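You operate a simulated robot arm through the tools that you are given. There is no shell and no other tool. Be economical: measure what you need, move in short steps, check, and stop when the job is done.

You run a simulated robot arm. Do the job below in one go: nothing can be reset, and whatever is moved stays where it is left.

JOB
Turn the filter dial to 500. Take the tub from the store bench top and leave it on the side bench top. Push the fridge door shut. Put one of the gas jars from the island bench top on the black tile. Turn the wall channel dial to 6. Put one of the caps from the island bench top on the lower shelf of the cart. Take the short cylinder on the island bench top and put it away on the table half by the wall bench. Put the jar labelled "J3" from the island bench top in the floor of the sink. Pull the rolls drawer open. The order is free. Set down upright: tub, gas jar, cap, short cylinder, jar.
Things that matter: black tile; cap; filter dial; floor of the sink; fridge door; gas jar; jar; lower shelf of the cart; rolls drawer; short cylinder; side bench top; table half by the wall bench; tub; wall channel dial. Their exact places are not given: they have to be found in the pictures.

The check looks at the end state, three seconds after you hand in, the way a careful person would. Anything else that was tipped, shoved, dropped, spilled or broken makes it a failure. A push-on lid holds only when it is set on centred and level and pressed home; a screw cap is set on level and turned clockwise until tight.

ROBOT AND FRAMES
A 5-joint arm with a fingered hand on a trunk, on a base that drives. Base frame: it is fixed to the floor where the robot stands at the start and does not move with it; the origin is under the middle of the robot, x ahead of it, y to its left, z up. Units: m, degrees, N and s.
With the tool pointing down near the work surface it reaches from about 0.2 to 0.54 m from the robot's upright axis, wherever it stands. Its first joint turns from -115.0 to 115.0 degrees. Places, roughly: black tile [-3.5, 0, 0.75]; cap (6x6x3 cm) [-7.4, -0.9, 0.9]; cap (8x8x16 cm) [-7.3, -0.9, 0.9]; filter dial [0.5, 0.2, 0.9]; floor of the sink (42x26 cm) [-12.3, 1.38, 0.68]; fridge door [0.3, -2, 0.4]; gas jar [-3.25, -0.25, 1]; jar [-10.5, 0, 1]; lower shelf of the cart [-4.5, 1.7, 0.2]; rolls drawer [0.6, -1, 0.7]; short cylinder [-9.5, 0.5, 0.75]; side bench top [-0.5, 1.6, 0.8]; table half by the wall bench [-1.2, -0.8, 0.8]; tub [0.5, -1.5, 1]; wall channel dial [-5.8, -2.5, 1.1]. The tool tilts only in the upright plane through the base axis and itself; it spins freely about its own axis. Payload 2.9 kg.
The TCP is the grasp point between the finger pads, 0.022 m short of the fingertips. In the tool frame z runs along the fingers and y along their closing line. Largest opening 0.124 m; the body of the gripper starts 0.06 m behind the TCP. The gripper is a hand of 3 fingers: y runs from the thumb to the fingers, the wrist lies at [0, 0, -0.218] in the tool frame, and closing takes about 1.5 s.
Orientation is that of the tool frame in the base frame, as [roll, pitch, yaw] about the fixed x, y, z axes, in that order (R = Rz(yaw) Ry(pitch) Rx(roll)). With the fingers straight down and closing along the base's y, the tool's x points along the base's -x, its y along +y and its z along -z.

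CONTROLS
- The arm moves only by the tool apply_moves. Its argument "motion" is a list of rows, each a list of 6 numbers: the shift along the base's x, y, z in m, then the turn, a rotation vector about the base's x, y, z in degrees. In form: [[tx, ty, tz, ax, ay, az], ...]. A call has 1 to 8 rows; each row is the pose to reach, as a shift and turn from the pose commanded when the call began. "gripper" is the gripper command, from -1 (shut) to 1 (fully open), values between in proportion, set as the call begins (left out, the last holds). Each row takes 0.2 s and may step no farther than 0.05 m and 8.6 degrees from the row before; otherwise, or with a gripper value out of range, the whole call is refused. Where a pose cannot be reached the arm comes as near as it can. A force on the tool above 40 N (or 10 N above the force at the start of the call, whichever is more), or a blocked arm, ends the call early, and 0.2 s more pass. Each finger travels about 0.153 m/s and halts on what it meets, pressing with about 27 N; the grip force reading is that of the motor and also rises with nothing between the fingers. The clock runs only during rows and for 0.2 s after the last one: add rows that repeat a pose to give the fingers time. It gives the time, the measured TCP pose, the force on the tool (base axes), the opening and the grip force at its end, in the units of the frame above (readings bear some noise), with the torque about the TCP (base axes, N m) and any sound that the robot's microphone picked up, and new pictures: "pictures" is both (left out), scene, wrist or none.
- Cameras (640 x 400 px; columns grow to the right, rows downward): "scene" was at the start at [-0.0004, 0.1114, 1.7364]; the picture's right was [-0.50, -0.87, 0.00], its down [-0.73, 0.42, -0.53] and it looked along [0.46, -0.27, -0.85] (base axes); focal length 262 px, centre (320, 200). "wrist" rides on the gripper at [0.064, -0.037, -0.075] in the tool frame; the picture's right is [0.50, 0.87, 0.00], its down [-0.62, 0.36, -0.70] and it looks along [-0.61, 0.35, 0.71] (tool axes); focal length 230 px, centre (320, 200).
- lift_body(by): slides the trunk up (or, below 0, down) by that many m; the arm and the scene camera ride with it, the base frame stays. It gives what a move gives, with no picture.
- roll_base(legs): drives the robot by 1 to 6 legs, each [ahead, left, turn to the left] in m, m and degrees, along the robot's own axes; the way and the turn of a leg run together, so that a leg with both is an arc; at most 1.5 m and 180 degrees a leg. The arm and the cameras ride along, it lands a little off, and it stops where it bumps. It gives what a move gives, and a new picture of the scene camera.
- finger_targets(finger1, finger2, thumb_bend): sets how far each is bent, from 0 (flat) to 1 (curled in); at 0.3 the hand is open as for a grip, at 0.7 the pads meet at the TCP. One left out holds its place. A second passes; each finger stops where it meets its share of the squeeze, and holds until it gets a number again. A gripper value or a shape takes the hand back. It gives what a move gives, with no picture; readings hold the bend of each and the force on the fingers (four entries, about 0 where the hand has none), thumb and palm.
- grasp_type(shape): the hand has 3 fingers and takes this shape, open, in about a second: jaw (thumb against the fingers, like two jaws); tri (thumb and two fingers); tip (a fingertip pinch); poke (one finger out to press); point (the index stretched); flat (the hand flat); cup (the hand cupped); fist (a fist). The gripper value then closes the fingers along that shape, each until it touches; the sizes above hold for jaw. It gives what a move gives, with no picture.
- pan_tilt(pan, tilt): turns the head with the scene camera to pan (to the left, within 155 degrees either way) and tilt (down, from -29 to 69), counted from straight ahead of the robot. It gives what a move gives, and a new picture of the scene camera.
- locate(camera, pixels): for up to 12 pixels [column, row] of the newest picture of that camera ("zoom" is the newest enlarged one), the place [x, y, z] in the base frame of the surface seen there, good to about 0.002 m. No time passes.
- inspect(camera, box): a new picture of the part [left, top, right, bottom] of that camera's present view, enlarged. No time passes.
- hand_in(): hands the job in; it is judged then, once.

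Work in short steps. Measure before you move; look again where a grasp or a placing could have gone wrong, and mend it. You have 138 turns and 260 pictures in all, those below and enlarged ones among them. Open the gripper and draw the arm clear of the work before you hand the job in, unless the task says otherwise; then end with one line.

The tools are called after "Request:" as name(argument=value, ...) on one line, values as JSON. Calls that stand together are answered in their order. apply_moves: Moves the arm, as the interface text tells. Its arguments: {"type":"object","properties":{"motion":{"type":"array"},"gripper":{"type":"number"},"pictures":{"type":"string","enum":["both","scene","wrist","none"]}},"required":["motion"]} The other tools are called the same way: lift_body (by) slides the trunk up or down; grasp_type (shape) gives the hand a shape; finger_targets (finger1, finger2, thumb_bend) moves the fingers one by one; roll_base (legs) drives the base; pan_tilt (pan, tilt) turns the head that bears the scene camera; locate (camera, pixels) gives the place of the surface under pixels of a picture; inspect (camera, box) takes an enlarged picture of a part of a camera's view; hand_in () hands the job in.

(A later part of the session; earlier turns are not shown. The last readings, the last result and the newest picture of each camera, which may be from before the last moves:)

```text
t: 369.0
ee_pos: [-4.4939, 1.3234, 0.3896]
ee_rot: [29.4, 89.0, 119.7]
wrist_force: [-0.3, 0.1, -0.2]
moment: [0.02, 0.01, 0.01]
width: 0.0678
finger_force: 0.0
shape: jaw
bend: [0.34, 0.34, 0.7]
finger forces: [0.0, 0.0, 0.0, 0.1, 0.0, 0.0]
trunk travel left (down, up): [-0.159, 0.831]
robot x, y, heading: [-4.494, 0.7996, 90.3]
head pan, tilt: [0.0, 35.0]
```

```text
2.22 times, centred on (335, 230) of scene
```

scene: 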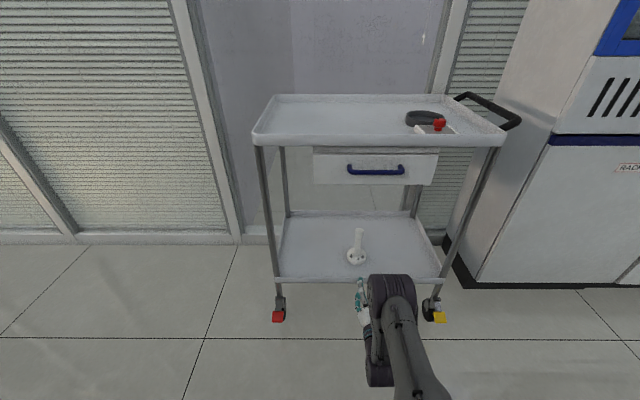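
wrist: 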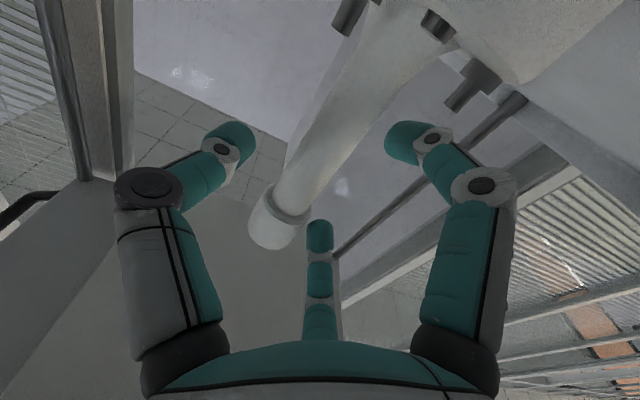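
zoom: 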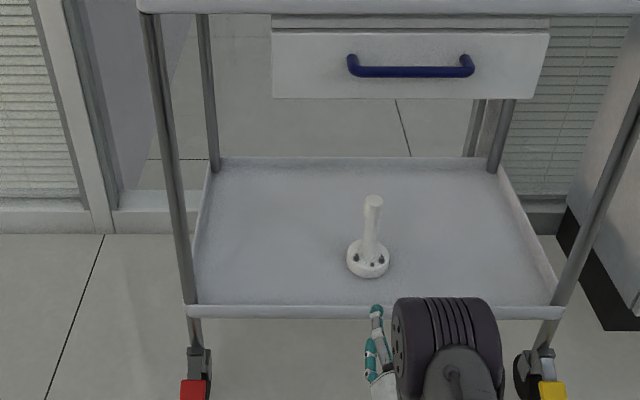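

Cap stands upright on the shelf. I check whether the cart was shifted by the snag.

Request:
locate(camera="scene", pixels=[[254, 139], [503, 141], [278, 282], [443, 282], [375, 172]])

Request:
lift_body(by=0.4)

Request:
lift_body(by=0.29)

```text
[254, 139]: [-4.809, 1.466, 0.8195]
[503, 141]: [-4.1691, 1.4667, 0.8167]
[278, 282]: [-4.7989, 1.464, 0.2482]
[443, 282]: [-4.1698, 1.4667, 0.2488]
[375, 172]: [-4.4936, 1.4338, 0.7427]
```

```text
t: 372.9
ee_pos: [-4.4949, 1.3226, 0.7884]
ee_rot: [29.2, 89.0, 119.6]
wrist_force: [0.4, 0.1, 0.0]
moment: [0.0, -0.03, 0.02]
width: 0.0682
finger_force: 0.0
shape: jaw
bend: [0.34, 0.34, 0.7]
finger forces: [0.0, 0.1, 0.0, 0.1, 0.0, 0.0]
trunk travel left (down, up): [-0.559, 0.431]
robot x, y, heading: [-4.4946, 0.8008, 90.4]
head pan, tilt: [0.0, 35.0]
```

```text
t: 375.8
ee_pos: [-4.4958, 1.3229, 1.0785]
ee_rot: [29.2, 88.9, 119.5]
wrist_force: [0.4, -0.2, 0.6]
moment: [0.0, -0.03, 0.06]
width: 0.0678
finger_force: 0.0
shape: jaw
bend: [0.34, 0.34, 0.7]
finger forces: [0.1, 0.0, 0.0, 0.1, 0.1, 0.0]
trunk travel left (down, up): [-0.849, 0.141]
robot x, y, heading: [-4.4904, 0.8005, 90.4]
head pan, tilt: [0.0, 35.0]
```

Cart unmoved. I return the hand to pointing down and drive along the aisle to the far end.

Request:
apply_moves(motion=[[0, -0.01, 0.01, -8, 0, 0], [0, -0.02, 0.02, -16, 0, 0], [0, -0.03, 0.03, -24, 0, 0], [0, -0.04, 0.04, -32, 0, 0], [0, -0.05, 0.05, -40, 0, 0], [0, -0.06, 0.06, -48, 0, 0], [0, -0.07, 0.07, -56, 0, 0]], pictures="none")

Request:
apply_moves(motion=[[0, -0.01, 0, -8, 0, 0], [0, -0.02, 0, -16, 0, 0], [0, -0.03, 0, -24, 0, 0], [0, -0.04, 0, -31, 0, 0], [0, -0.04, 0, -33, 0, 0]], pictures="none")

Request:
roll_base(legs=[[0, 0, 89.6], [1.4, 0, 0], [1.4, 0, 0]])

```text
t: 377.4
ee_pos: [-4.4952, 1.253, 1.1491]
ee_rot: [179.4, 34.9, -90.5]
wrist_force: [1.0, -0.2, -0.5]
moment: [0.06, -0.02, 0.0]
width: 0.0679
finger_force: 0.0
shape: jaw
bend: [0.34, 0.34, 0.7]
finger forces: [0.0, 0.0, 0.0, 0.0, 0.1, 0.1]
trunk travel left (down, up): [-0.849, 0.141]
robot x, y, heading: [-4.495, 0.7987, 90.1]
head pan, tilt: [0.0, 35.0]
```

```text
t: 378.6
ee_pos: [-4.4937, 1.2145, 1.1489]
ee_rot: [-179.9, 1.8, -90.5]
wrist_force: [0.4, 0.0, 0.1]
moment: [0.02, 0.01, 0.01]
width: 0.0681
finger_force: 0.0
shape: jaw
bend: [0.34, 0.34, 0.7]
finger forces: [0.0, 0.1, 0.1, 0.1, 0.0, 0.0]
trunk travel left (down, up): [-0.849, 0.141]
robot x, y, heading: [-4.4931, 0.7993, 90.1]
head pan, tilt: [0.0, 35.0]
```

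```text
t: 396.5
ee_pos: [-7.834, 0.9127, 1.1485]
ee_rot: [-180.0, 1.8, -2.1]
wrist_force: [-0.1, 0.0, 0.5]
moment: [0.02, 0.03, 0.05]
width: 0.0679
finger_force: 0.0
shape: jaw
bend: [0.34, 0.34, 0.7]
finger forces: [0.0, 0.1, 0.0, 0.1, 0.0, 0.1]
trunk travel left (down, up): [-0.849, 0.141]
robot x, y, heading: [-7.4172, 0.9017, 178.6]
head pan, tilt: [0.0, 35.0]
```

scene: 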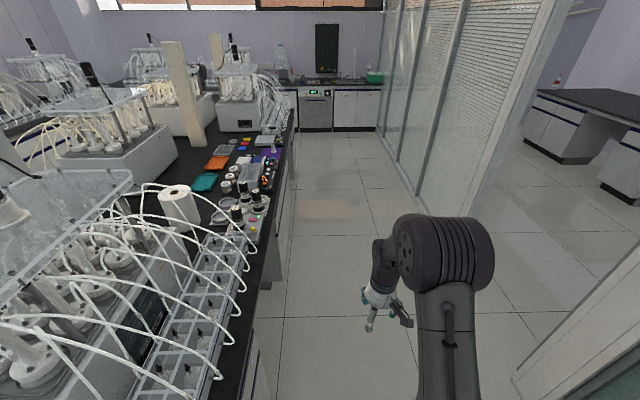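

Items lie ahead on the island's aisle side. Ahead 1.2 m more and look down-left at them.

Request:
roll_base(legs=[[0, 0, 1.4], [1.2, -0.05, 0]])

Request:
pan_tilt(pan=45, tilt=35)

Request:
inspect(camera="scene", box=[200, 80, 500, 270])

```text
t: 402.8
ee_pos: [-9.0198, 0.9611, 1.1488]
ee_rot: [180.0, 1.9, -1.2]
wrist_force: [0.0, 0.2, -0.9]
moment: [0.0, -0.06, 0.0]
width: 0.0675
finger_force: 0.2
shape: jaw
bend: [0.34, 0.34, 0.7]
finger forces: [0.0, 0.0, 0.0, 0.0, 0.0, 0.1]
trunk travel left (down, up): [-0.849, 0.141]
robot x, y, heading: [-8.6072, 0.96, 179.4]
head pan, tilt: [0.0, 35.0]
```

scene: 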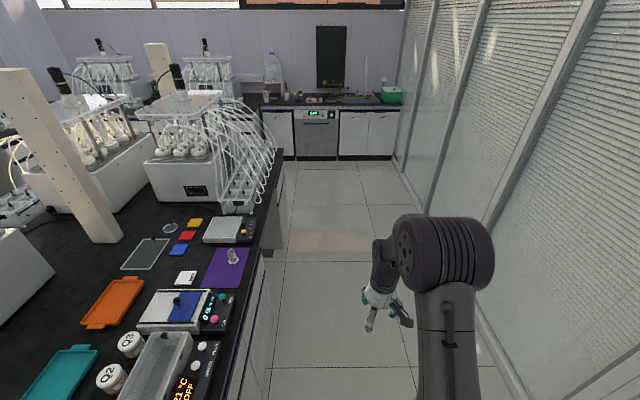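

```text
t: 403.9
ee_pos: [-9.0193, 0.9627, 1.1483]
ee_rot: [179.9, 1.9, -1.2]
wrist_force: [-0.1, 0.5, 0.2]
moment: [0.03, 0.0, 0.01]
width: 0.0681
finger_force: 0.1
shape: jaw
bend: [0.34, 0.34, 0.7]
finger forces: [0.1, 0.0, 0.0, 0.1, 0.1, 0.0]
trunk travel left (down, up): [-0.849, 0.141]
robot x, y, heading: [-8.6074, 0.9594, 179.4]
head pan, tilt: [45.0, 35.0]
```

scene: 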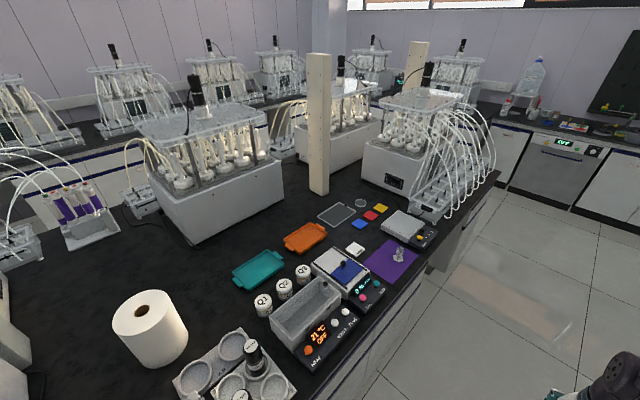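

```text
2.11 times, centred on (350, 175) of scene
```

zoom: 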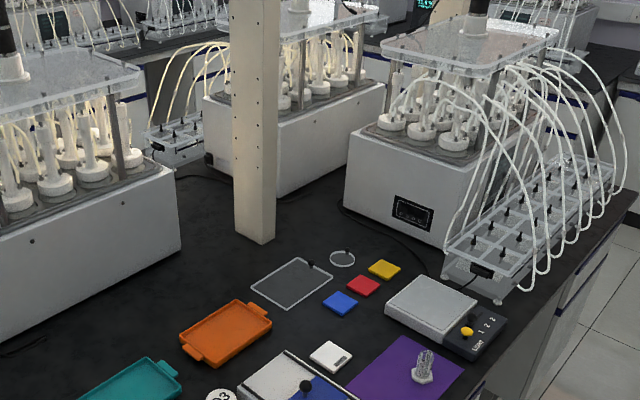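

The short cylinder seems to be the small one on the purple mat at (398,255). I measure it, then go on to find J3.

Request:
inspect(camera="scene", box=[360, 225, 440, 285])

Request:
locate(camera="scene", pixels=[[398, 247], [398, 254], [398, 262], [391, 258], [406, 258], [380, 265], [415, 250], [370, 262], [440, 225], [375, 290], [430, 262]])

Request:
roll_base(legs=[[1.45, 0, 0], [0.55, 0, 0]])

Request:
pan_tilt(pan=75, tilt=35)

```text
6.67 times, centred on (400, 255) of scene
```

zoom: 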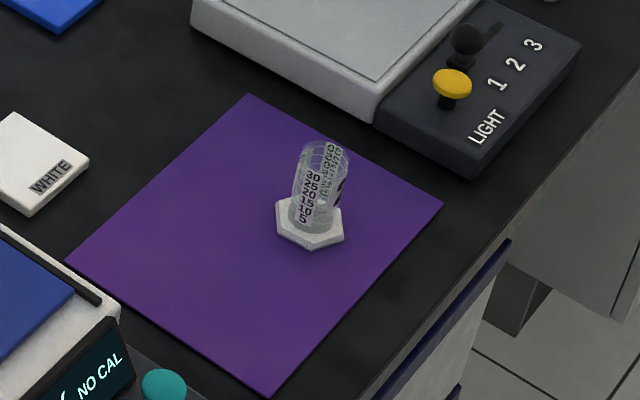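

```text
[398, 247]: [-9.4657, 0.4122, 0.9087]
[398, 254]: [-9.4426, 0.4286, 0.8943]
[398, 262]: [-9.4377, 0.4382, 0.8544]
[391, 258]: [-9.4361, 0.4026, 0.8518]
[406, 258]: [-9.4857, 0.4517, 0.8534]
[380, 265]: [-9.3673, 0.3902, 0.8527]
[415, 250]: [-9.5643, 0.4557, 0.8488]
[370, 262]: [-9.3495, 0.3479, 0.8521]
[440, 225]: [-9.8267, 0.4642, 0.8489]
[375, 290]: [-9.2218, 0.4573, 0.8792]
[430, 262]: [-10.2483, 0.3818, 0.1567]
```

```text
t: 414.0
ee_pos: [-11.037, 0.9717, 1.1489]
ee_rot: [180.0, 1.9, -1.2]
wrist_force: [0.5, -0.4, 0.9]
moment: [-0.01, -0.01, 0.01]
width: 0.0679
finger_force: 0.0
shape: jaw
bend: [0.34, 0.34, 0.7]
finger forces: [0.1, 0.0, 0.0, 0.0, 0.0, 0.0]
trunk travel left (down, up): [-0.849, 0.141]
robot x, y, heading: [-10.6225, 0.969, 179.6]
head pan, tilt: [45.0, 35.0]
```

scene: 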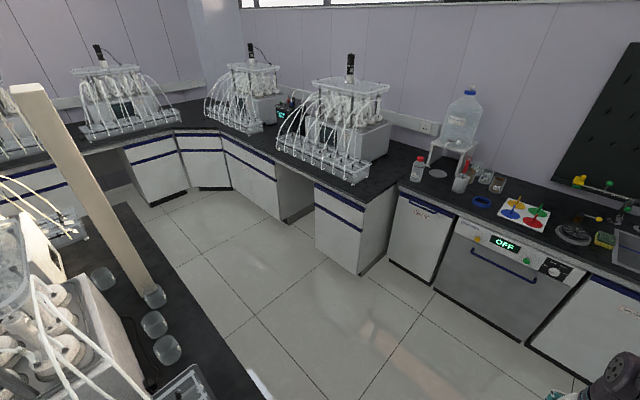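

```text
t: 414.9
ee_pos: [-11.0376, 0.9722, 1.1498]
ee_rot: [-180.0, 1.9, -1.2]
wrist_force: [-0.1, 0.1, 0.9]
moment: [-0.01, 0.02, -0.03]
width: 0.0677
finger_force: 0.0
shape: jaw
bend: [0.34, 0.34, 0.7]
finger forces: [0.1, 0.1, 0.1, 0.0, 0.1, 0.0]
trunk travel left (down, up): [-0.849, 0.141]
robot x, y, heading: [-10.6273, 0.9699, 179.7]
head pan, tilt: [75.0, 35.0]
```

scene: 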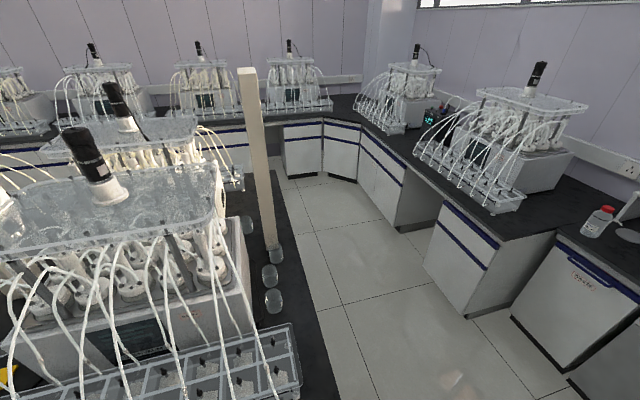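

Jars stand on the island's far end at (248,225),(276,253),(270,275),(273,300). Enlarge to read labels.

Request:
inspect(camera="scene", box=[220, 200, 320, 330])

Request:
locate(camera="scene", pixels=[[273, 292], [270, 270], [276, 248], [248, 220], [300, 240], [320, 330], [340, 370], [285, 270]])

```text
3.08 times, centred on (270, 265) of scene
```

zoom: 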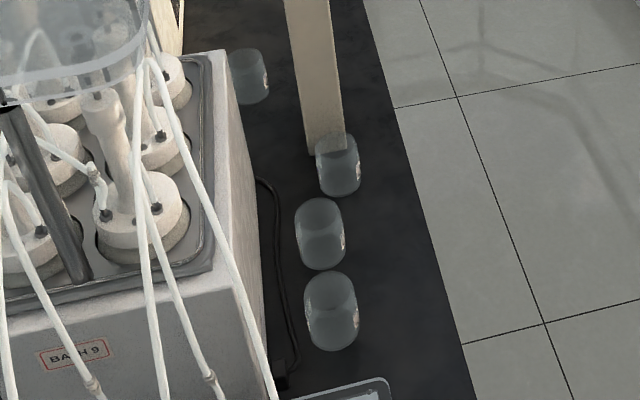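

```text
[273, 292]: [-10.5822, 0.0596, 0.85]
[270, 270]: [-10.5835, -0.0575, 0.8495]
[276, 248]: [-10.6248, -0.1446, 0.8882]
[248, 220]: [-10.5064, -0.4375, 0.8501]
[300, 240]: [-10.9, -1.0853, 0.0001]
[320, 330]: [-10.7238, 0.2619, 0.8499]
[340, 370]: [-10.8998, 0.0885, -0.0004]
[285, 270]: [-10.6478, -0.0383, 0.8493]
```

Labels face the far side. I go round the island's end and face it from −x.

Request:
roll_base(legs=[[0.68, 0, 0], [0, 1.05, 0], [0, 0, 179.5]])

Request:
pan_tilt(pan=15, tilt=45)

Request:
inspect(camera="scene", box=[200, 120, 480, 300])

```text
t: 431.0
ee_pos: [-10.9469, -0.1453, 1.1496]
ee_rot: [180.0, 1.9, 171.2]
wrist_force: [0.0, 0.6, 0.0]
moment: [0.02, 0.03, -0.02]
width: 0.0676
finger_force: 0.1
shape: jaw
bend: [0.34, 0.34, 0.7]
finger forces: [0.0, 0.0, 0.0, 0.0, 0.0, 0.1]
trunk travel left (down, up): [-0.849, 0.141]
robot x, y, heading: [-11.3531, -0.0894, -8.0]
head pan, tilt: [75.0, 35.0]
```

scene: 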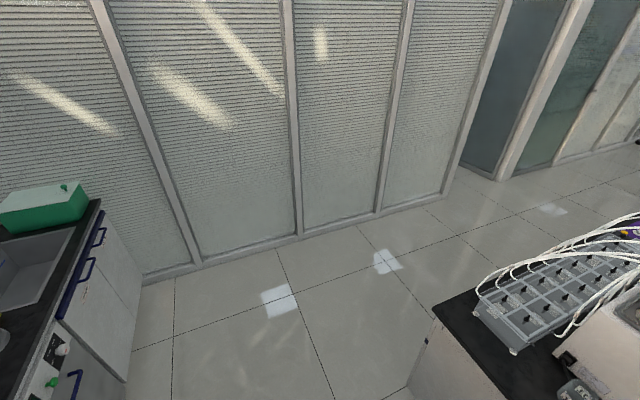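

```text
t: 432.3
ee_pos: [-10.9456, -0.1455, 1.1496]
ee_rot: [180.0, 1.9, 171.2]
wrist_force: [0.5, -0.5, 0.3]
moment: [0.01, -0.01, 0.01]
width: 0.0677
finger_force: 0.1
shape: jaw
bend: [0.34, 0.34, 0.7]
finger forces: [0.1, 0.1, 0.0, 0.0, 0.0, 0.1]
trunk travel left (down, up): [-0.849, 0.141]
robot x, y, heading: [-11.3578, -0.0897, -8.2]
head pan, tilt: [15.0, 45.0]
```

scene: 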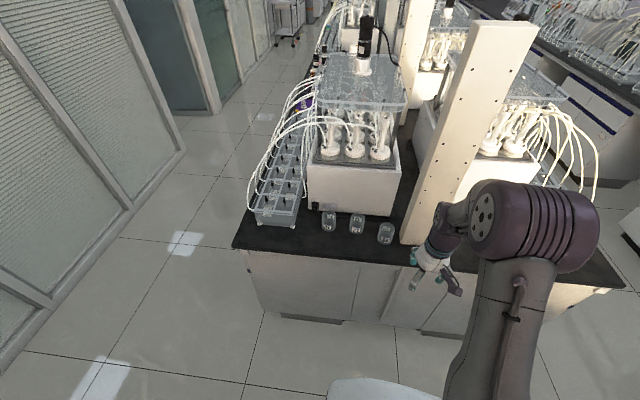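

```text
2.22 times, centred on (340, 210) of scene
```

zoom: 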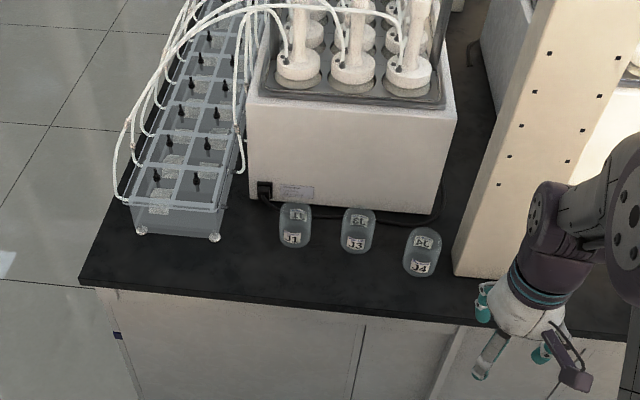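

J1, J3, J4 read left to right; J3 is the middle one. I confirm with a zoom and measure it.

Request:
inspect(camera="scene", box=[310, 195, 410, 260])

Request:
locate(camera="zoom", pixels=[[300, 120], [300, 140], [300, 175], [265, 150], [340, 150], [300, 235], [120, 130], [120, 235], [480, 185], [485, 290], [300, 100], [280, 250]])

```text
6.15 times, centred on (360, 228) of scene
```

zoom: 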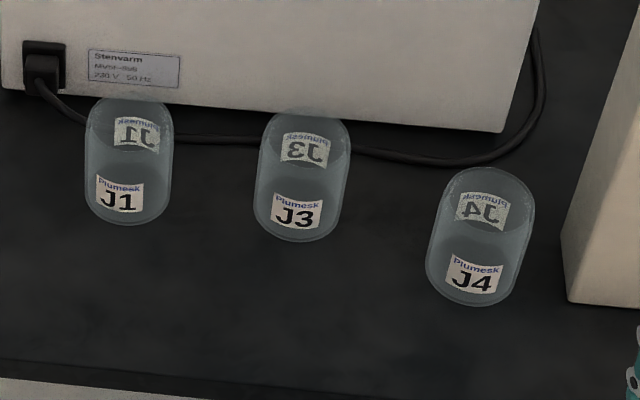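

```text
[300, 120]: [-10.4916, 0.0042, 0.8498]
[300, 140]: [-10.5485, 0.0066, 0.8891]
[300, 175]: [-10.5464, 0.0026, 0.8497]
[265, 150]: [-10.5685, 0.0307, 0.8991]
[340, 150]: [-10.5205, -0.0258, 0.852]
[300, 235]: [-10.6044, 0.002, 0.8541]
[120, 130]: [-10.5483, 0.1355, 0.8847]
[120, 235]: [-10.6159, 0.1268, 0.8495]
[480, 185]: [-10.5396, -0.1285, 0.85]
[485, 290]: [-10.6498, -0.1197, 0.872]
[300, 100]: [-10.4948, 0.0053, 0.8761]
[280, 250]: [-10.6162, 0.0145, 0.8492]
```

J3's centre ≈(−10.577,0.002). I turn straight, drive ahead 0.32 m and bring the hand above it.

Request:
roll_base(legs=[[0, 0.09, 8.2], [0.32, 0, 0]])

```text
t: 435.1
ee_pos: [-10.6144, 0.0086, 1.1504]
ee_rot: [-180.0, 1.9, 179.8]
wrist_force: [0.5, 0.5, -0.3]
moment: [-0.02, 0.01, -0.03]
width: 0.0679
finger_force: 0.1
shape: jaw
bend: [0.34, 0.34, 0.7]
finger forces: [0.1, 0.0, 0.1, 0.0, 0.0, 0.0]
trunk travel left (down, up): [-0.849, 0.141]
robot x, y, heading: [-11.0272, 0.0022, 0.7]
head pan, tilt: [15.0, 45.0]
```

scene: 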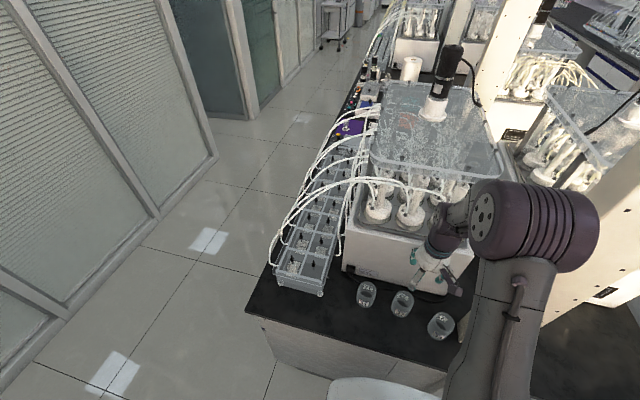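

Request:
apply_moves(motion=[[0.02, -0.003, -0.04, 0, 1.9, 0], [0.037, -0.006, -0.08, 0, 1.9, 0], [0.037, -0.006, -0.12, 0, 1.9, 0], [0.037, -0.006, -0.14, 0, 1.9, 0], [0.037, -0.006, -0.14, 0, 1.9, 0]], gripper=0.5, pictures="wrist")

Request:
inspect(camera="scene", box=[350, 220, 500, 350])

```text
t: 436.3
ee_pos: [-10.5773, 0.002, 1.0098]
ee_rot: [-179.9, 0.1, 179.8]
wrist_force: [-0.7, -0.6, -0.2]
moment: [-0.02, 0.02, -0.01]
width: 0.0928
finger_force: 0.2
shape: jaw
bend: [0.27, 0.27, 0.55]
finger forces: [0.0, 0.1, 0.0, 0.1, 0.0, 0.1]
trunk travel left (down, up): [-0.849, 0.141]
robot x, y, heading: [-11.0281, 0.0005, 0.6]
head pan, tilt: [15.0, 45.0]
```

wrist: 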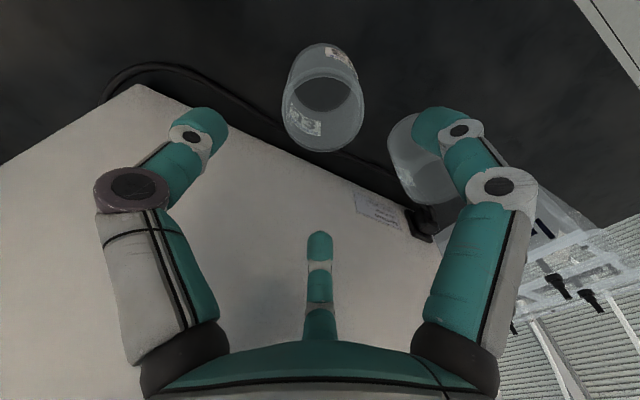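

```text
3.08 times, centred on (425, 285) of scene
```

zoom: 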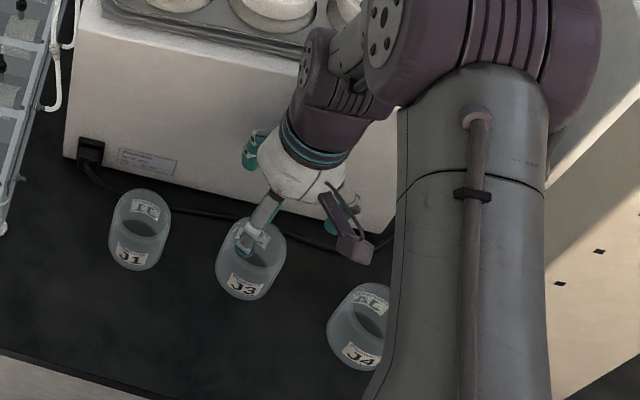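

Jar rim at about z 0.93, centre ≈(−10.582,0.0). I descend to z≈0.896 and grip.

Request:
apply_moves(motion=[[-0.004, -0.002, -0.03, 0, 0, 0], [-0.005, -0.002, -0.06, 0, 0, 0], [-0.005, -0.002, -0.09, 0, 0, 0], [-0.005, -0.002, -0.114, 0, 0, 0], [-0.005, -0.002, -0.114, 0, 0, 0]], pictures="wrist")

Request:
apply_moves(motion=[[0, 0, 0, 0, 0, 0], [0, 0, 0, 0, 0, 0], [0, 0, 0, 0, 0, 0], [0, 0, 0, 0, 0, 0], [0, 0, 0, 0, 0, 0]], gripper=-1, pictures="wrist")

```text
t: 437.5
ee_pos: [-10.5785, 0.0044, 0.8994]
ee_rot: [179.9, 0.0, 179.8]
wrist_force: [-0.6, -0.3, 0.3]
moment: [-0.01, 0.04, -0.01]
width: 0.0928
finger_force: 0.1
shape: jaw
bend: [0.27, 0.27, 0.55]
finger forces: [0.0, 0.0, 0.1, 0.1, 0.0, 0.1]
trunk travel left (down, up): [-0.849, 0.141]
robot x, y, heading: [-11.0258, -0.0, 0.5]
head pan, tilt: [15.0, 45.0]
```

wrist: 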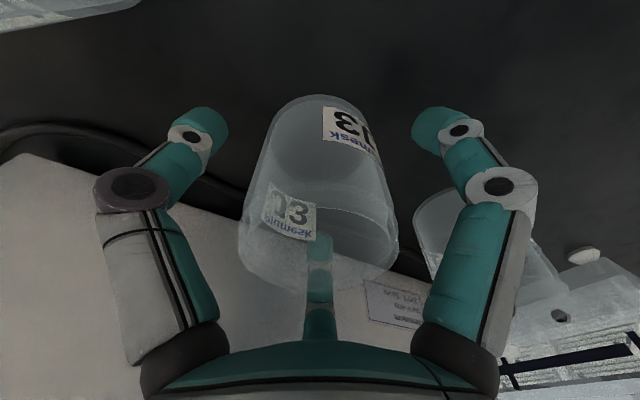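

```text
t: 438.7
ee_pos: [-10.5786, 0.004, 0.8985]
ee_rot: [179.9, 0.1, 179.8]
wrist_force: [1.4, 0.2, 0.8]
moment: [-0.02, 0.01, 0.03]
width: 0.0517
finger_force: 27.2
shape: jaw
bend: [0.77, 0.77, 0.7]
finger forces: [25.5, 23.9, 0.0, 0.0, 23.4, 0.0]
trunk travel left (down, up): [-0.849, 0.141]
robot x, y, heading: [-11.0283, 0.0078, 0.4]
head pan, tilt: [15.0, 45.0]
```

wrist: 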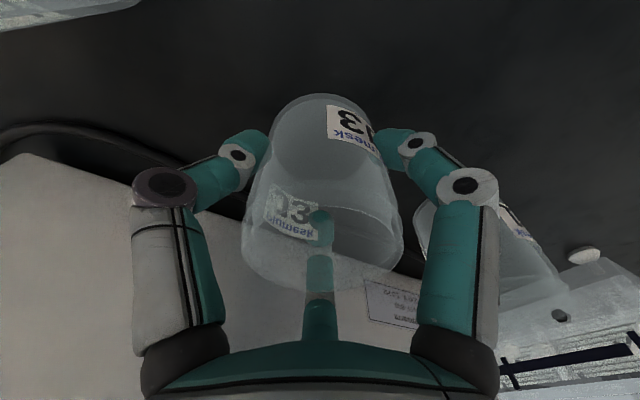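

J3 is held. Lift, back off, turn to face −x and go to the sink.

Request:
apply_moves(motion=[[0, 0, 0.04, 0, 0, 0], [0, 0, 0.08, 0, 0, 0], [0, 0, 0.12, 0, 0, 0], [0, 0, 0.16, 0, 0, 0], [-0.03, 0, 0.2, 0, 0, 0], [-0.05, 0, 0.22, 0, 0, 0]], pictures="none")

Request:
roll_base(legs=[[-0.32, 0, 0], [0, 0, 179.5], [0, -1.35, 0]])

Request:
pan_tilt(pan=0, tilt=50)

```text
t: 440.1
ee_pos: [-10.6314, 0.0026, 1.1133]
ee_rot: [-180.0, 0.0, 179.8]
wrist_force: [-0.5, -0.1, -1.7]
moment: [0.01, 0.03, -0.04]
width: 0.0515
finger_force: 27.1
shape: jaw
bend: [0.77, 0.77, 0.7]
finger forces: [26.2, 23.9, 0.0, 0.1, 23.1, 0.0]
trunk travel left (down, up): [-0.849, 0.141]
robot x, y, heading: [-11.0294, 0.0011, 0.3]
head pan, tilt: [15.0, 45.0]
```

```text
t: 456.1
ee_pos: [-11.7874, 1.367, 1.1127]
ee_rot: [-180.0, 0.0, 1.0]
wrist_force: [0.3, 0.4, -0.9]
moment: [-0.01, -0.03, 0.01]
width: 0.0513
finger_force: 26.7
shape: jaw
bend: [0.77, 0.77, 0.7]
finger forces: [25.4, 23.7, 0.0, 0.1, 23.1, 0.0]
trunk travel left (down, up): [-0.849, 0.141]
robot x, y, heading: [-11.3889, 1.3752, -178.2]
head pan, tilt: [15.0, 45.0]
```

scene: 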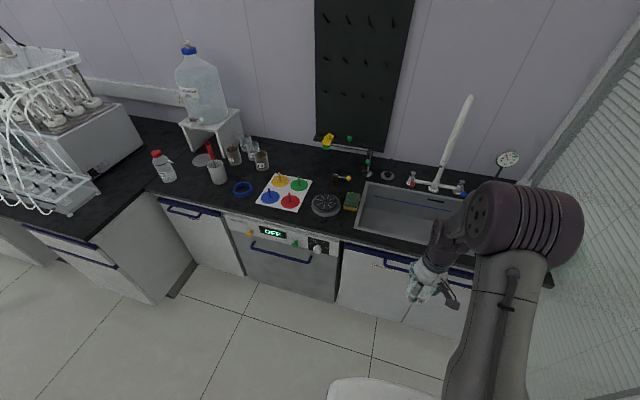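

```text
t: 456.9
ee_pos: [-11.7879, 1.3687, 1.1135]
ee_rot: [-179.9, 0.1, 1.0]
wrist_force: [-0.8, 0.2, -0.7]
moment: [-0.01, -0.03, 0.0]
width: 0.051
finger_force: 27.0
shape: jaw
bend: [0.77, 0.77, 0.7]
finger forces: [25.6, 23.6, 0.1, 0.1, 23.0, 0.0]
trunk travel left (down, up): [-0.849, 0.141]
robot x, y, heading: [-11.3879, 1.3777, -178.2]
head pan, tilt: [0.0, 50.0]
```

scene: 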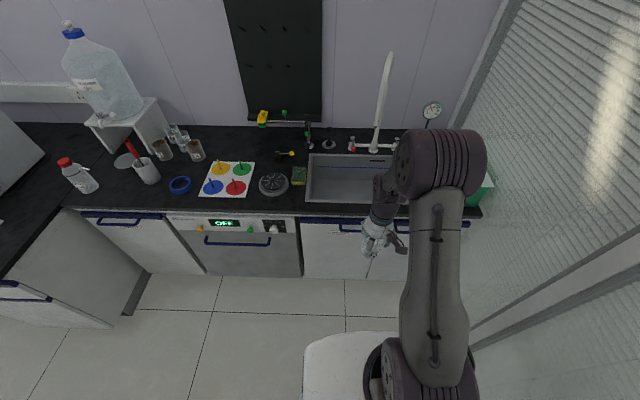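

Request:
inspect(camera="scene", box=[280, 100, 440, 230])

Request:
locate(camera="scene", pixels=[[340, 175], [325, 185], [345, 190], [360, 190], [340, 195], [310, 200], [308, 155], [350, 156], [375, 150], [385, 70], [340, 214], [365, 180]])

```text
3.08 times, centred on (360, 165) of scene
```

zoom: 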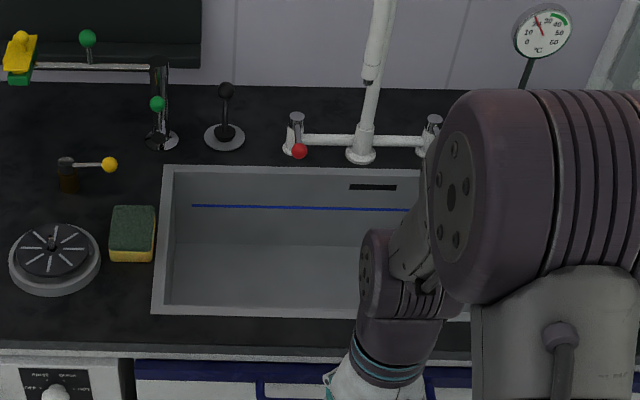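

```text
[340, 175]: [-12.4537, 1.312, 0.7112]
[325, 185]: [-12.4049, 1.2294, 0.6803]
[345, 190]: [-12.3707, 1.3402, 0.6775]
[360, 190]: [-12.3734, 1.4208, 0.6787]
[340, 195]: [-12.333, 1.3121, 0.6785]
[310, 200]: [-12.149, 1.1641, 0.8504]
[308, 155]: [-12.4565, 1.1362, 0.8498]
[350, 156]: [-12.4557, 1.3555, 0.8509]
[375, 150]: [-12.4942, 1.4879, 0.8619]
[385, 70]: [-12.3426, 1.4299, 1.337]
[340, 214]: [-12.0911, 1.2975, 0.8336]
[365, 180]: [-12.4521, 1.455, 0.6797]
```

Sink floor z≈0.678, x −12.19…−12.44, y 1.17…1.58, faucet at y≈1.49. I'll set J3 at (−12.31,1.28). Drive up.

Request:
roll_base(legs=[[0, 0.09, -1.8], [0.41, 0, 0]])

Request:
apply_moves(motion=[[-0.03, 0, 0, 0, 0, 0], [-0.06, 0, 0, 0, 0, 0], [-0.09, 0, 0, 0, 0, 0]])

```text
t: 460.1
ee_pos: [-12.1888, 1.2912, 1.113]
ee_rot: [180.0, 0.0, -0.7]
wrist_force: [0.3, 0.2, -1.9]
moment: [-0.01, -0.01, 0.0]
width: 0.0513
finger_force: 26.9
shape: jaw
bend: [0.77, 0.77, 0.7]
finger forces: [25.6, 23.7, 0.0, 0.1, 23.1, 0.1]
trunk travel left (down, up): [-0.849, 0.141]
robot x, y, heading: [-11.7926, 1.287, -180.0]
head pan, tilt: [0.0, 50.0]
```

scene: 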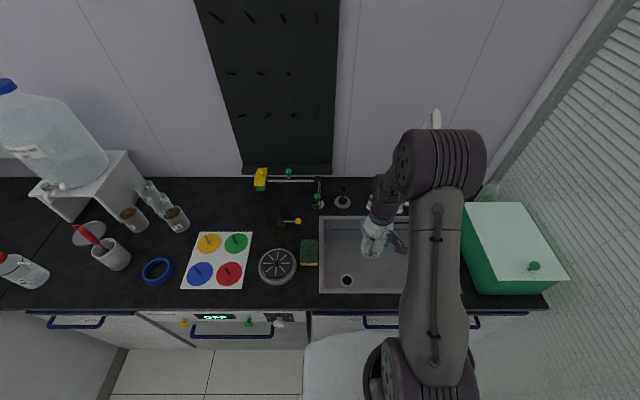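

```text
t: 460.9
ee_pos: [-12.2798, 1.2908, 1.1135]
ee_rot: [-180.0, 0.0, -0.7]
wrist_force: [0.3, 0.5, -1.9]
moment: [0.02, 0.02, 0.01]
width: 0.0512
finger_force: 27.1
shape: jaw
bend: [0.77, 0.77, 0.7]
finger forces: [26.2, 23.8, 0.0, 0.1, 22.9, 0.0]
trunk travel left (down, up): [-0.849, 0.141]
robot x, y, heading: [-11.7934, 1.286, -180.0]
head pan, tilt: [0.0, 50.0]
```

scene: 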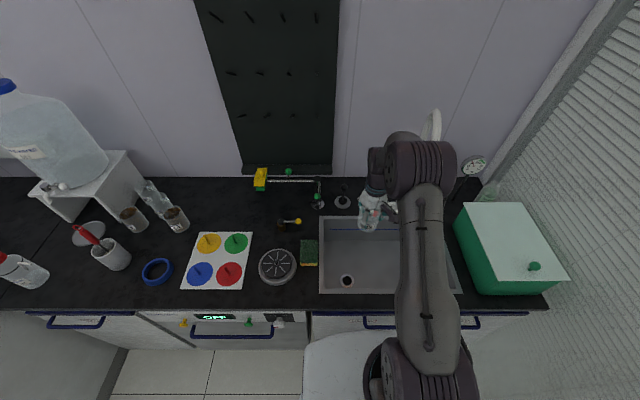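
wrist: 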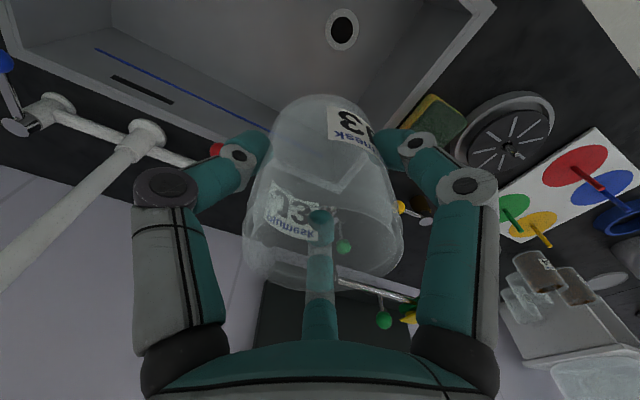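

Request:
locate(camera="scene", pixels=[[347, 281], [340, 240], [370, 250], [385, 275], [325, 222], [322, 290]])

Request:
lift_body(by=-0.2)

Request:
apply_moves(motion=[[-0.01, 0.01, -0.03, 0, 0, 0], [-0.02, 0.015, -0.06, 0, 0, 0], [-0.03, 0.015, -0.09, 0, 0, 0], [-0.03, 0.015, -0.12, 0, 0, 0]], pictures="both")

```text
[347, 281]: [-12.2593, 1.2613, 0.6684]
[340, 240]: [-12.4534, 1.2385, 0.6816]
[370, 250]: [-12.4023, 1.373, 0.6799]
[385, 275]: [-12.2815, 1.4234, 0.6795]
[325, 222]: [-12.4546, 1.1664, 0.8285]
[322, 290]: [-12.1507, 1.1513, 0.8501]
```

```text
t: 463.1
ee_pos: [-12.2775, 1.2906, 0.9137]
ee_rot: [180.0, 0.0, -0.7]
wrist_force: [0.3, 0.4, -0.6]
moment: [0.04, 0.0, -0.03]
width: 0.0512
finger_force: 27.1
shape: jaw
bend: [0.77, 0.77, 0.7]
finger forces: [26.3, 23.8, 0.0, 0.1, 23.0, 0.1]
trunk travel left (down, up): [-0.649, 0.341]
robot x, y, heading: [-11.7905, 1.2879, -179.8]
head pan, tilt: [0.0, 50.0]
```

```text
t: 464.1
ee_pos: [-12.3099, 1.3064, 0.7938]
ee_rot: [179.9, 0.0, -0.7]
wrist_force: [-0.2, -0.8, -1.7]
moment: [0.0, 0.01, -0.01]
width: 0.0513
finger_force: 26.8
shape: jaw
bend: [0.77, 0.77, 0.7]
finger forces: [26.6, 23.9, 0.0, 0.0, 23.1, 0.0]
trunk travel left (down, up): [-0.649, 0.341]
robot x, y, heading: [-11.7913, 1.2867, -180.1]
head pan, tilt: [0.0, 50.0]
```

scene: 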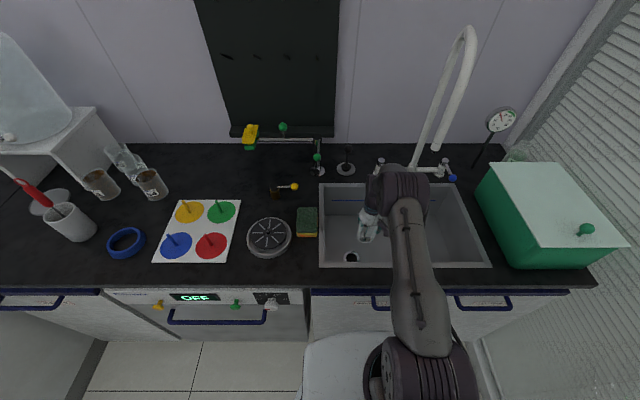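
wrist: 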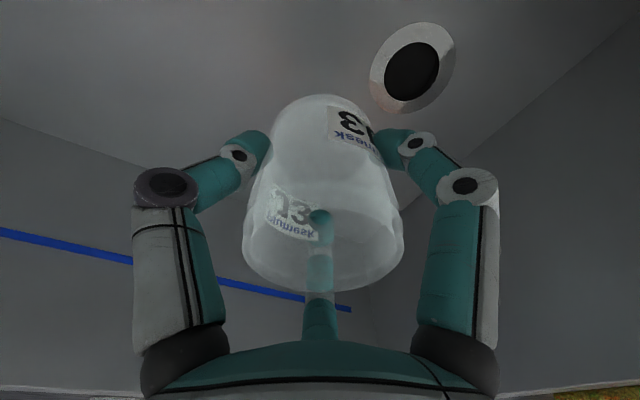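

Drain at (−12.259,1.261); I shift 1.5 cm away and lower to contact (~z 0.728).

Request:
apply_moves(motion=[[-0.003, 0.015, -0.025, 0, 0, 0], [-0.003, 0.015, -0.045, 0, 0, 0], [-0.003, 0.015, -0.057, 0, 0, 0], [-0.003, 0.015, -0.063, 0, 0, 0], [-0.003, 0.015, -0.066, 0, 0, 0], [-0.003, 0.015, -0.066, 0, 0, 0]], pictures="none")

```text
t: 465.5
ee_pos: [-12.3129, 1.32, 0.7281]
ee_rot: [-180.0, 0.0, -0.7]
wrist_force: [0.7, 0.1, 0.0]
moment: [0.06, -0.02, 0.0]
width: 0.0512
finger_force: 26.6
shape: jaw
bend: [0.77, 0.77, 0.7]
finger forces: [27.1, 23.9, 0.0, 0.1, 23.5, 0.0]
trunk travel left (down, up): [-0.649, 0.341]
robot x, y, heading: [-11.7913, 1.2873, -180.0]
head pan, tilt: [0.0, 50.0]
```

Force rose from −1.7 to 0, so the jar is on the floor. Release and rise.

Request:
apply_moves(motion=[[0, 0, 0, 0, 0, 0], [0, 0, 0, 0, 0, 0], [0, 0, 0, 0, 0, 0], [0, 0, 0.03, 0, 0, 0], [0, 0, 0.07, 0, 0, 0], [0, 0, 0.11, 0, 0, 0], [0, 0, 0.15, 0, 0, 0], [0, 0, 0.19, 0, 0, 0]], gripper=0.35, pictures="wrist")

Request:
lift_body(by=0.2)

Request:
roll_base(legs=[[-0.4, 0, 0]])

Request:
inspect(camera="scene", box=[280, 120, 440, 250])

```text
t: 467.3
ee_pos: [-12.3124, 1.3221, 0.9187]
ee_rot: [180.0, 0.0, -0.7]
wrist_force: [0.0, 0.5, -0.4]
moment: [0.0, -0.02, -0.02]
width: 0.0833
finger_force: 0.0
shape: jaw
bend: [0.3, 0.3, 0.72]
finger forces: [0.1, 0.0, 0.0, 0.1, 0.0, 0.1]
trunk travel left (down, up): [-0.649, 0.341]
robot x, y, heading: [-11.7915, 1.2891, -179.8]
head pan, tilt: [0.0, 50.0]
```

wrist: 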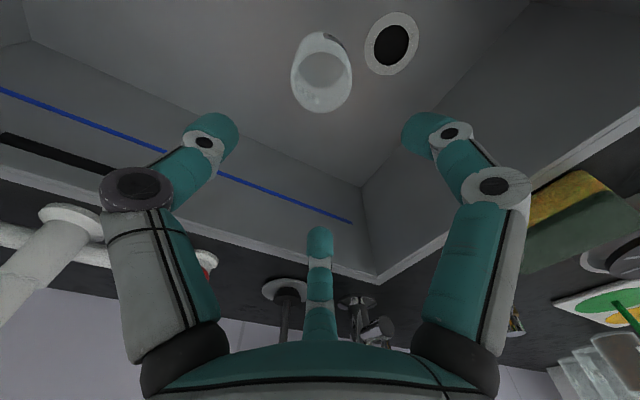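

```text
t: 469.4
ee_pos: [-12.3122, 1.3221, 1.1169]
ee_rot: [-180.0, 0.0, -0.7]
wrist_force: [0.7, 0.2, -0.6]
moment: [0.03, 0.02, 0.01]
width: 0.0833
finger_force: 0.0
shape: jaw
bend: [0.3, 0.3, 0.72]
finger forces: [0.0, 0.0, 0.0, 0.0, 0.0, 0.0]
trunk travel left (down, up): [-0.849, 0.141]
robot x, y, heading: [-11.7872, 1.2873, -179.7]
head pan, tilt: [0.0, 50.0]
```

```text
t: 472.0
ee_pos: [-11.9064, 1.3246, 1.1178]
ee_rot: [180.0, 0.0, -1.2]
wrist_force: [0.0, 1.1, -0.3]
moment: [0.03, -0.01, -0.01]
width: 0.0834
finger_force: 0.0
shape: jaw
bend: [0.3, 0.3, 0.72]
finger forces: [0.0, 0.0, 0.0, 0.1, 0.0, 0.0]
trunk travel left (down, up): [-0.849, 0.141]
robot x, y, heading: [-11.3842, 1.284, 179.7]
head pan, tilt: [0.0, 50.0]
```

scene: 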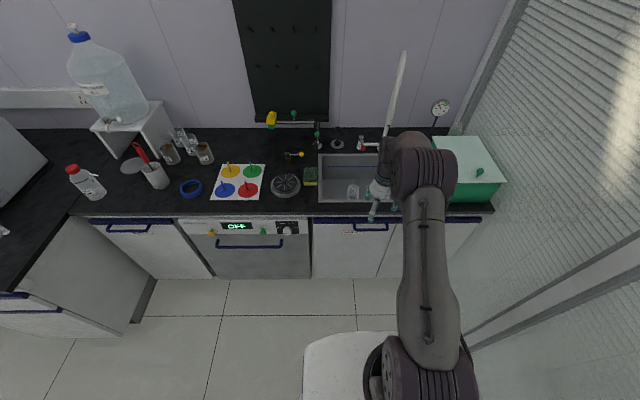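

```text
3.08 times, centred on (360, 185) of scene
```

zoom: 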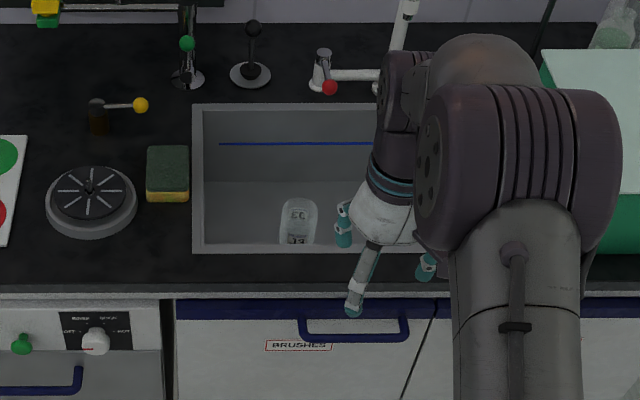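

J3 is upright in the sink. Now to the short cylinder: turn left about, drive to x≈−9.46 in the aisle, then face the island.

Request:
roll_base(legs=[[0, 0, 180], [0.5, -0.38, 0], [1.42, 0, 0], [0, 0, -90]])

Request:
pan_tilt(pan=15, tilt=52)

```text
t: 489.3
ee_pos: [-9.002, 0.6931, 1.1178]
ee_rot: [179.9, -0.1, 174.5]
wrist_force: [0.3, 0.5, 0.6]
moment: [0.02, 0.02, -0.03]
width: 0.0834
finger_force: 0.1
shape: jaw
bend: [0.3, 0.3, 0.72]
finger forces: [0.1, 0.1, 0.0, 0.0, 0.0, 0.0]
trunk travel left (down, up): [-0.849, 0.141]
robot x, y, heading: [-9.5203, 0.7736, -4.8]
head pan, tilt: [0.0, 50.0]
stopped in leg 3: the robot was blocked; the commanded pose is now the measured one
```

scene: 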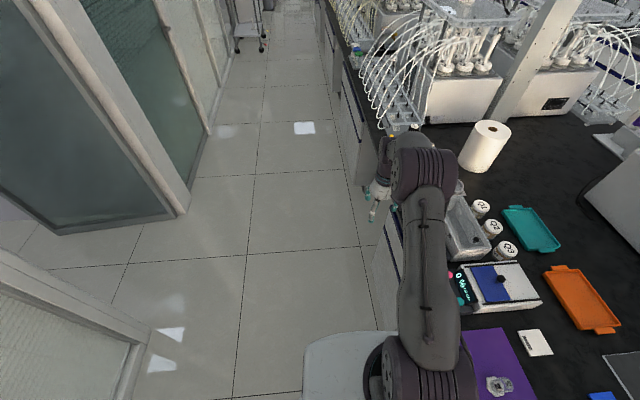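

```text
t: 490.1
ee_pos: [-9.0026, 0.6936, 1.1179]
ee_rot: [180.0, 0.0, 174.4]
wrist_force: [-0.1, -0.3, 0.3]
moment: [-0.03, -0.02, 0.02]
width: 0.0831
finger_force: 0.0
shape: jaw
bend: [0.3, 0.3, 0.72]
finger forces: [0.0, 0.0, 0.0, 0.1, 0.1, 0.0]
trunk travel left (down, up): [-0.849, 0.141]
robot x, y, heading: [-9.519, 0.7734, -5.0]
head pan, tilt: [15.0, 52.0]
```

scene: 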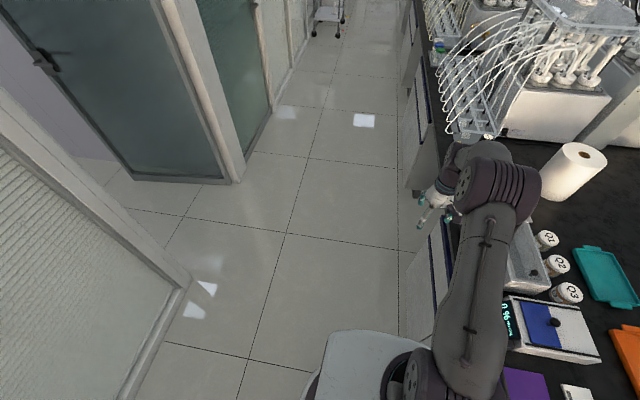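

Grazed the island side. I move 0.15 m away and turn right to face the cylinder.

Request:
roll_base(legs=[[0, 0.17, 0], [0, 0, -85]])

Request:
inspect(camera="scene", box=[150, 100, 500, 330])

```text
t: 495.2
ee_pos: [-9.5513, 0.4279, 1.119]
ee_rot: [-179.9, 0.0, 87.7]
wrist_force: [-1.0, 0.3, 0.4]
moment: [0.0, -0.02, 0.0]
width: 0.0831
finger_force: 0.1
shape: jaw
bend: [0.3, 0.3, 0.72]
finger forces: [0.1, 0.1, 0.1, 0.1, 0.0, 0.1]
trunk travel left (down, up): [-0.849, 0.141]
robot x, y, heading: [-9.5025, 0.9462, -91.5]
head pan, tilt: [15.0, 52.0]
```

scene: 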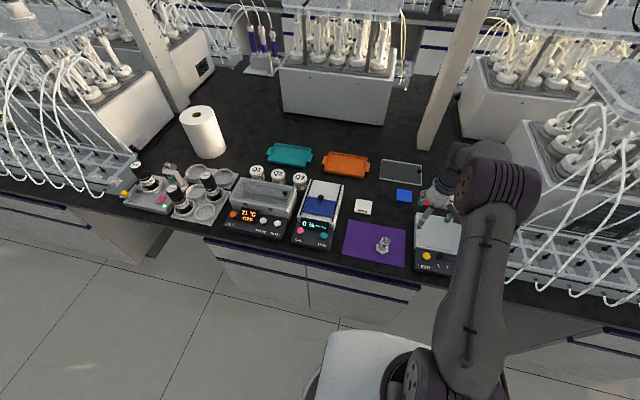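

```text
1.74 times, centred on (325, 215) of scene
```

zoom: 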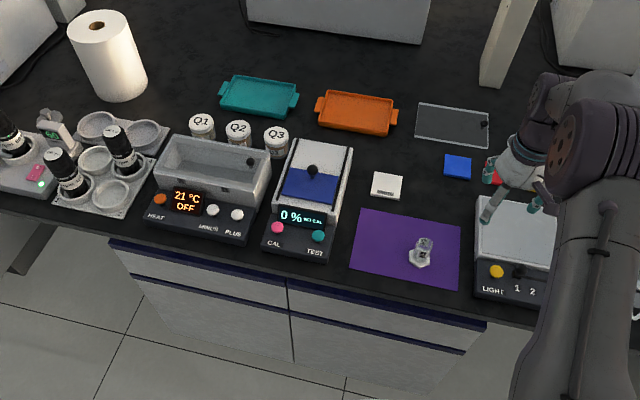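

Request:
inspect(camera="scene", box=[340, 210, 430, 275])

Request:
locate(camera="zoom", pixels=[[300, 165], [282, 180], [318, 180], [300, 195], [300, 230], [270, 252], [330, 248], [290, 272], [318, 270]])

```text
6.15 times, centred on (385, 242) of scene
```

zoom: 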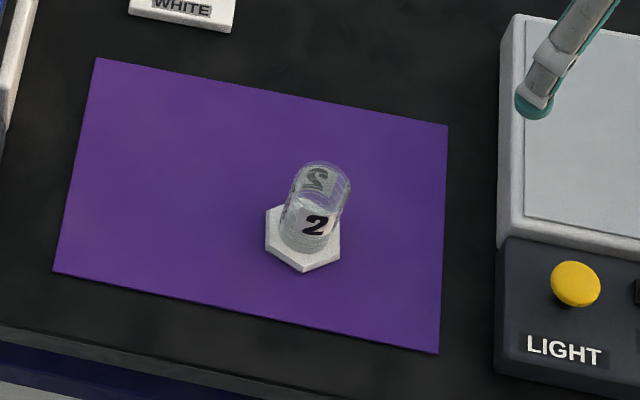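

```text
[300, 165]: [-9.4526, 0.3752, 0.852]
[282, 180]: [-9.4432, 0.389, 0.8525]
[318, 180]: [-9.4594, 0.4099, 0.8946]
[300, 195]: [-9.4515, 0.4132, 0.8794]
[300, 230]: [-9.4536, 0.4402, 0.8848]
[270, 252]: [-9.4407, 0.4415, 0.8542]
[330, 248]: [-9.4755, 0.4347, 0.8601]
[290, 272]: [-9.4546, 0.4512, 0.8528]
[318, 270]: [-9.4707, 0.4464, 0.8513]
```

Tube centre ≈(−9.459,0.425), top ≈0.91. I move above it and check.

Request:
apply_moves(motion=[[0.03, 0, 0, 0, 0, 0], [0.06, -0.002, -0.02, 0, 0, 0], [0.092, -0.003, -0.05, 0, 0, 0], [0.092, -0.003, -0.09, 0, 0, 0], [0.092, -0.003, -0.13, 0, 0, 0], [0.092, -0.003, -0.13, 0, 0, 0]], gripper=0.1, pictures="wrist")

```text
t: 496.6
ee_pos: [-9.4607, 0.427, 0.9881]
ee_rot: [179.9, -0.1, 87.7]
wrist_force: [0.1, -0.2, -0.3]
moment: [0.0, 0.01, 0.01]
width: 0.0684
finger_force: 0.1
shape: jaw
bend: [0.34, 0.34, 0.7]
finger forces: [0.0, 0.0, 0.1, 0.1, 0.0, 0.0]
trunk travel left (down, up): [-0.849, 0.141]
robot x, y, heading: [-9.5004, 0.9488, -91.6]
head pan, tilt: [15.0, 52.0]
```

wrist: 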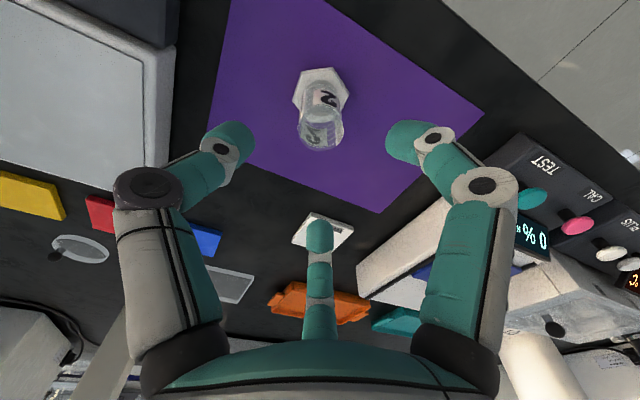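

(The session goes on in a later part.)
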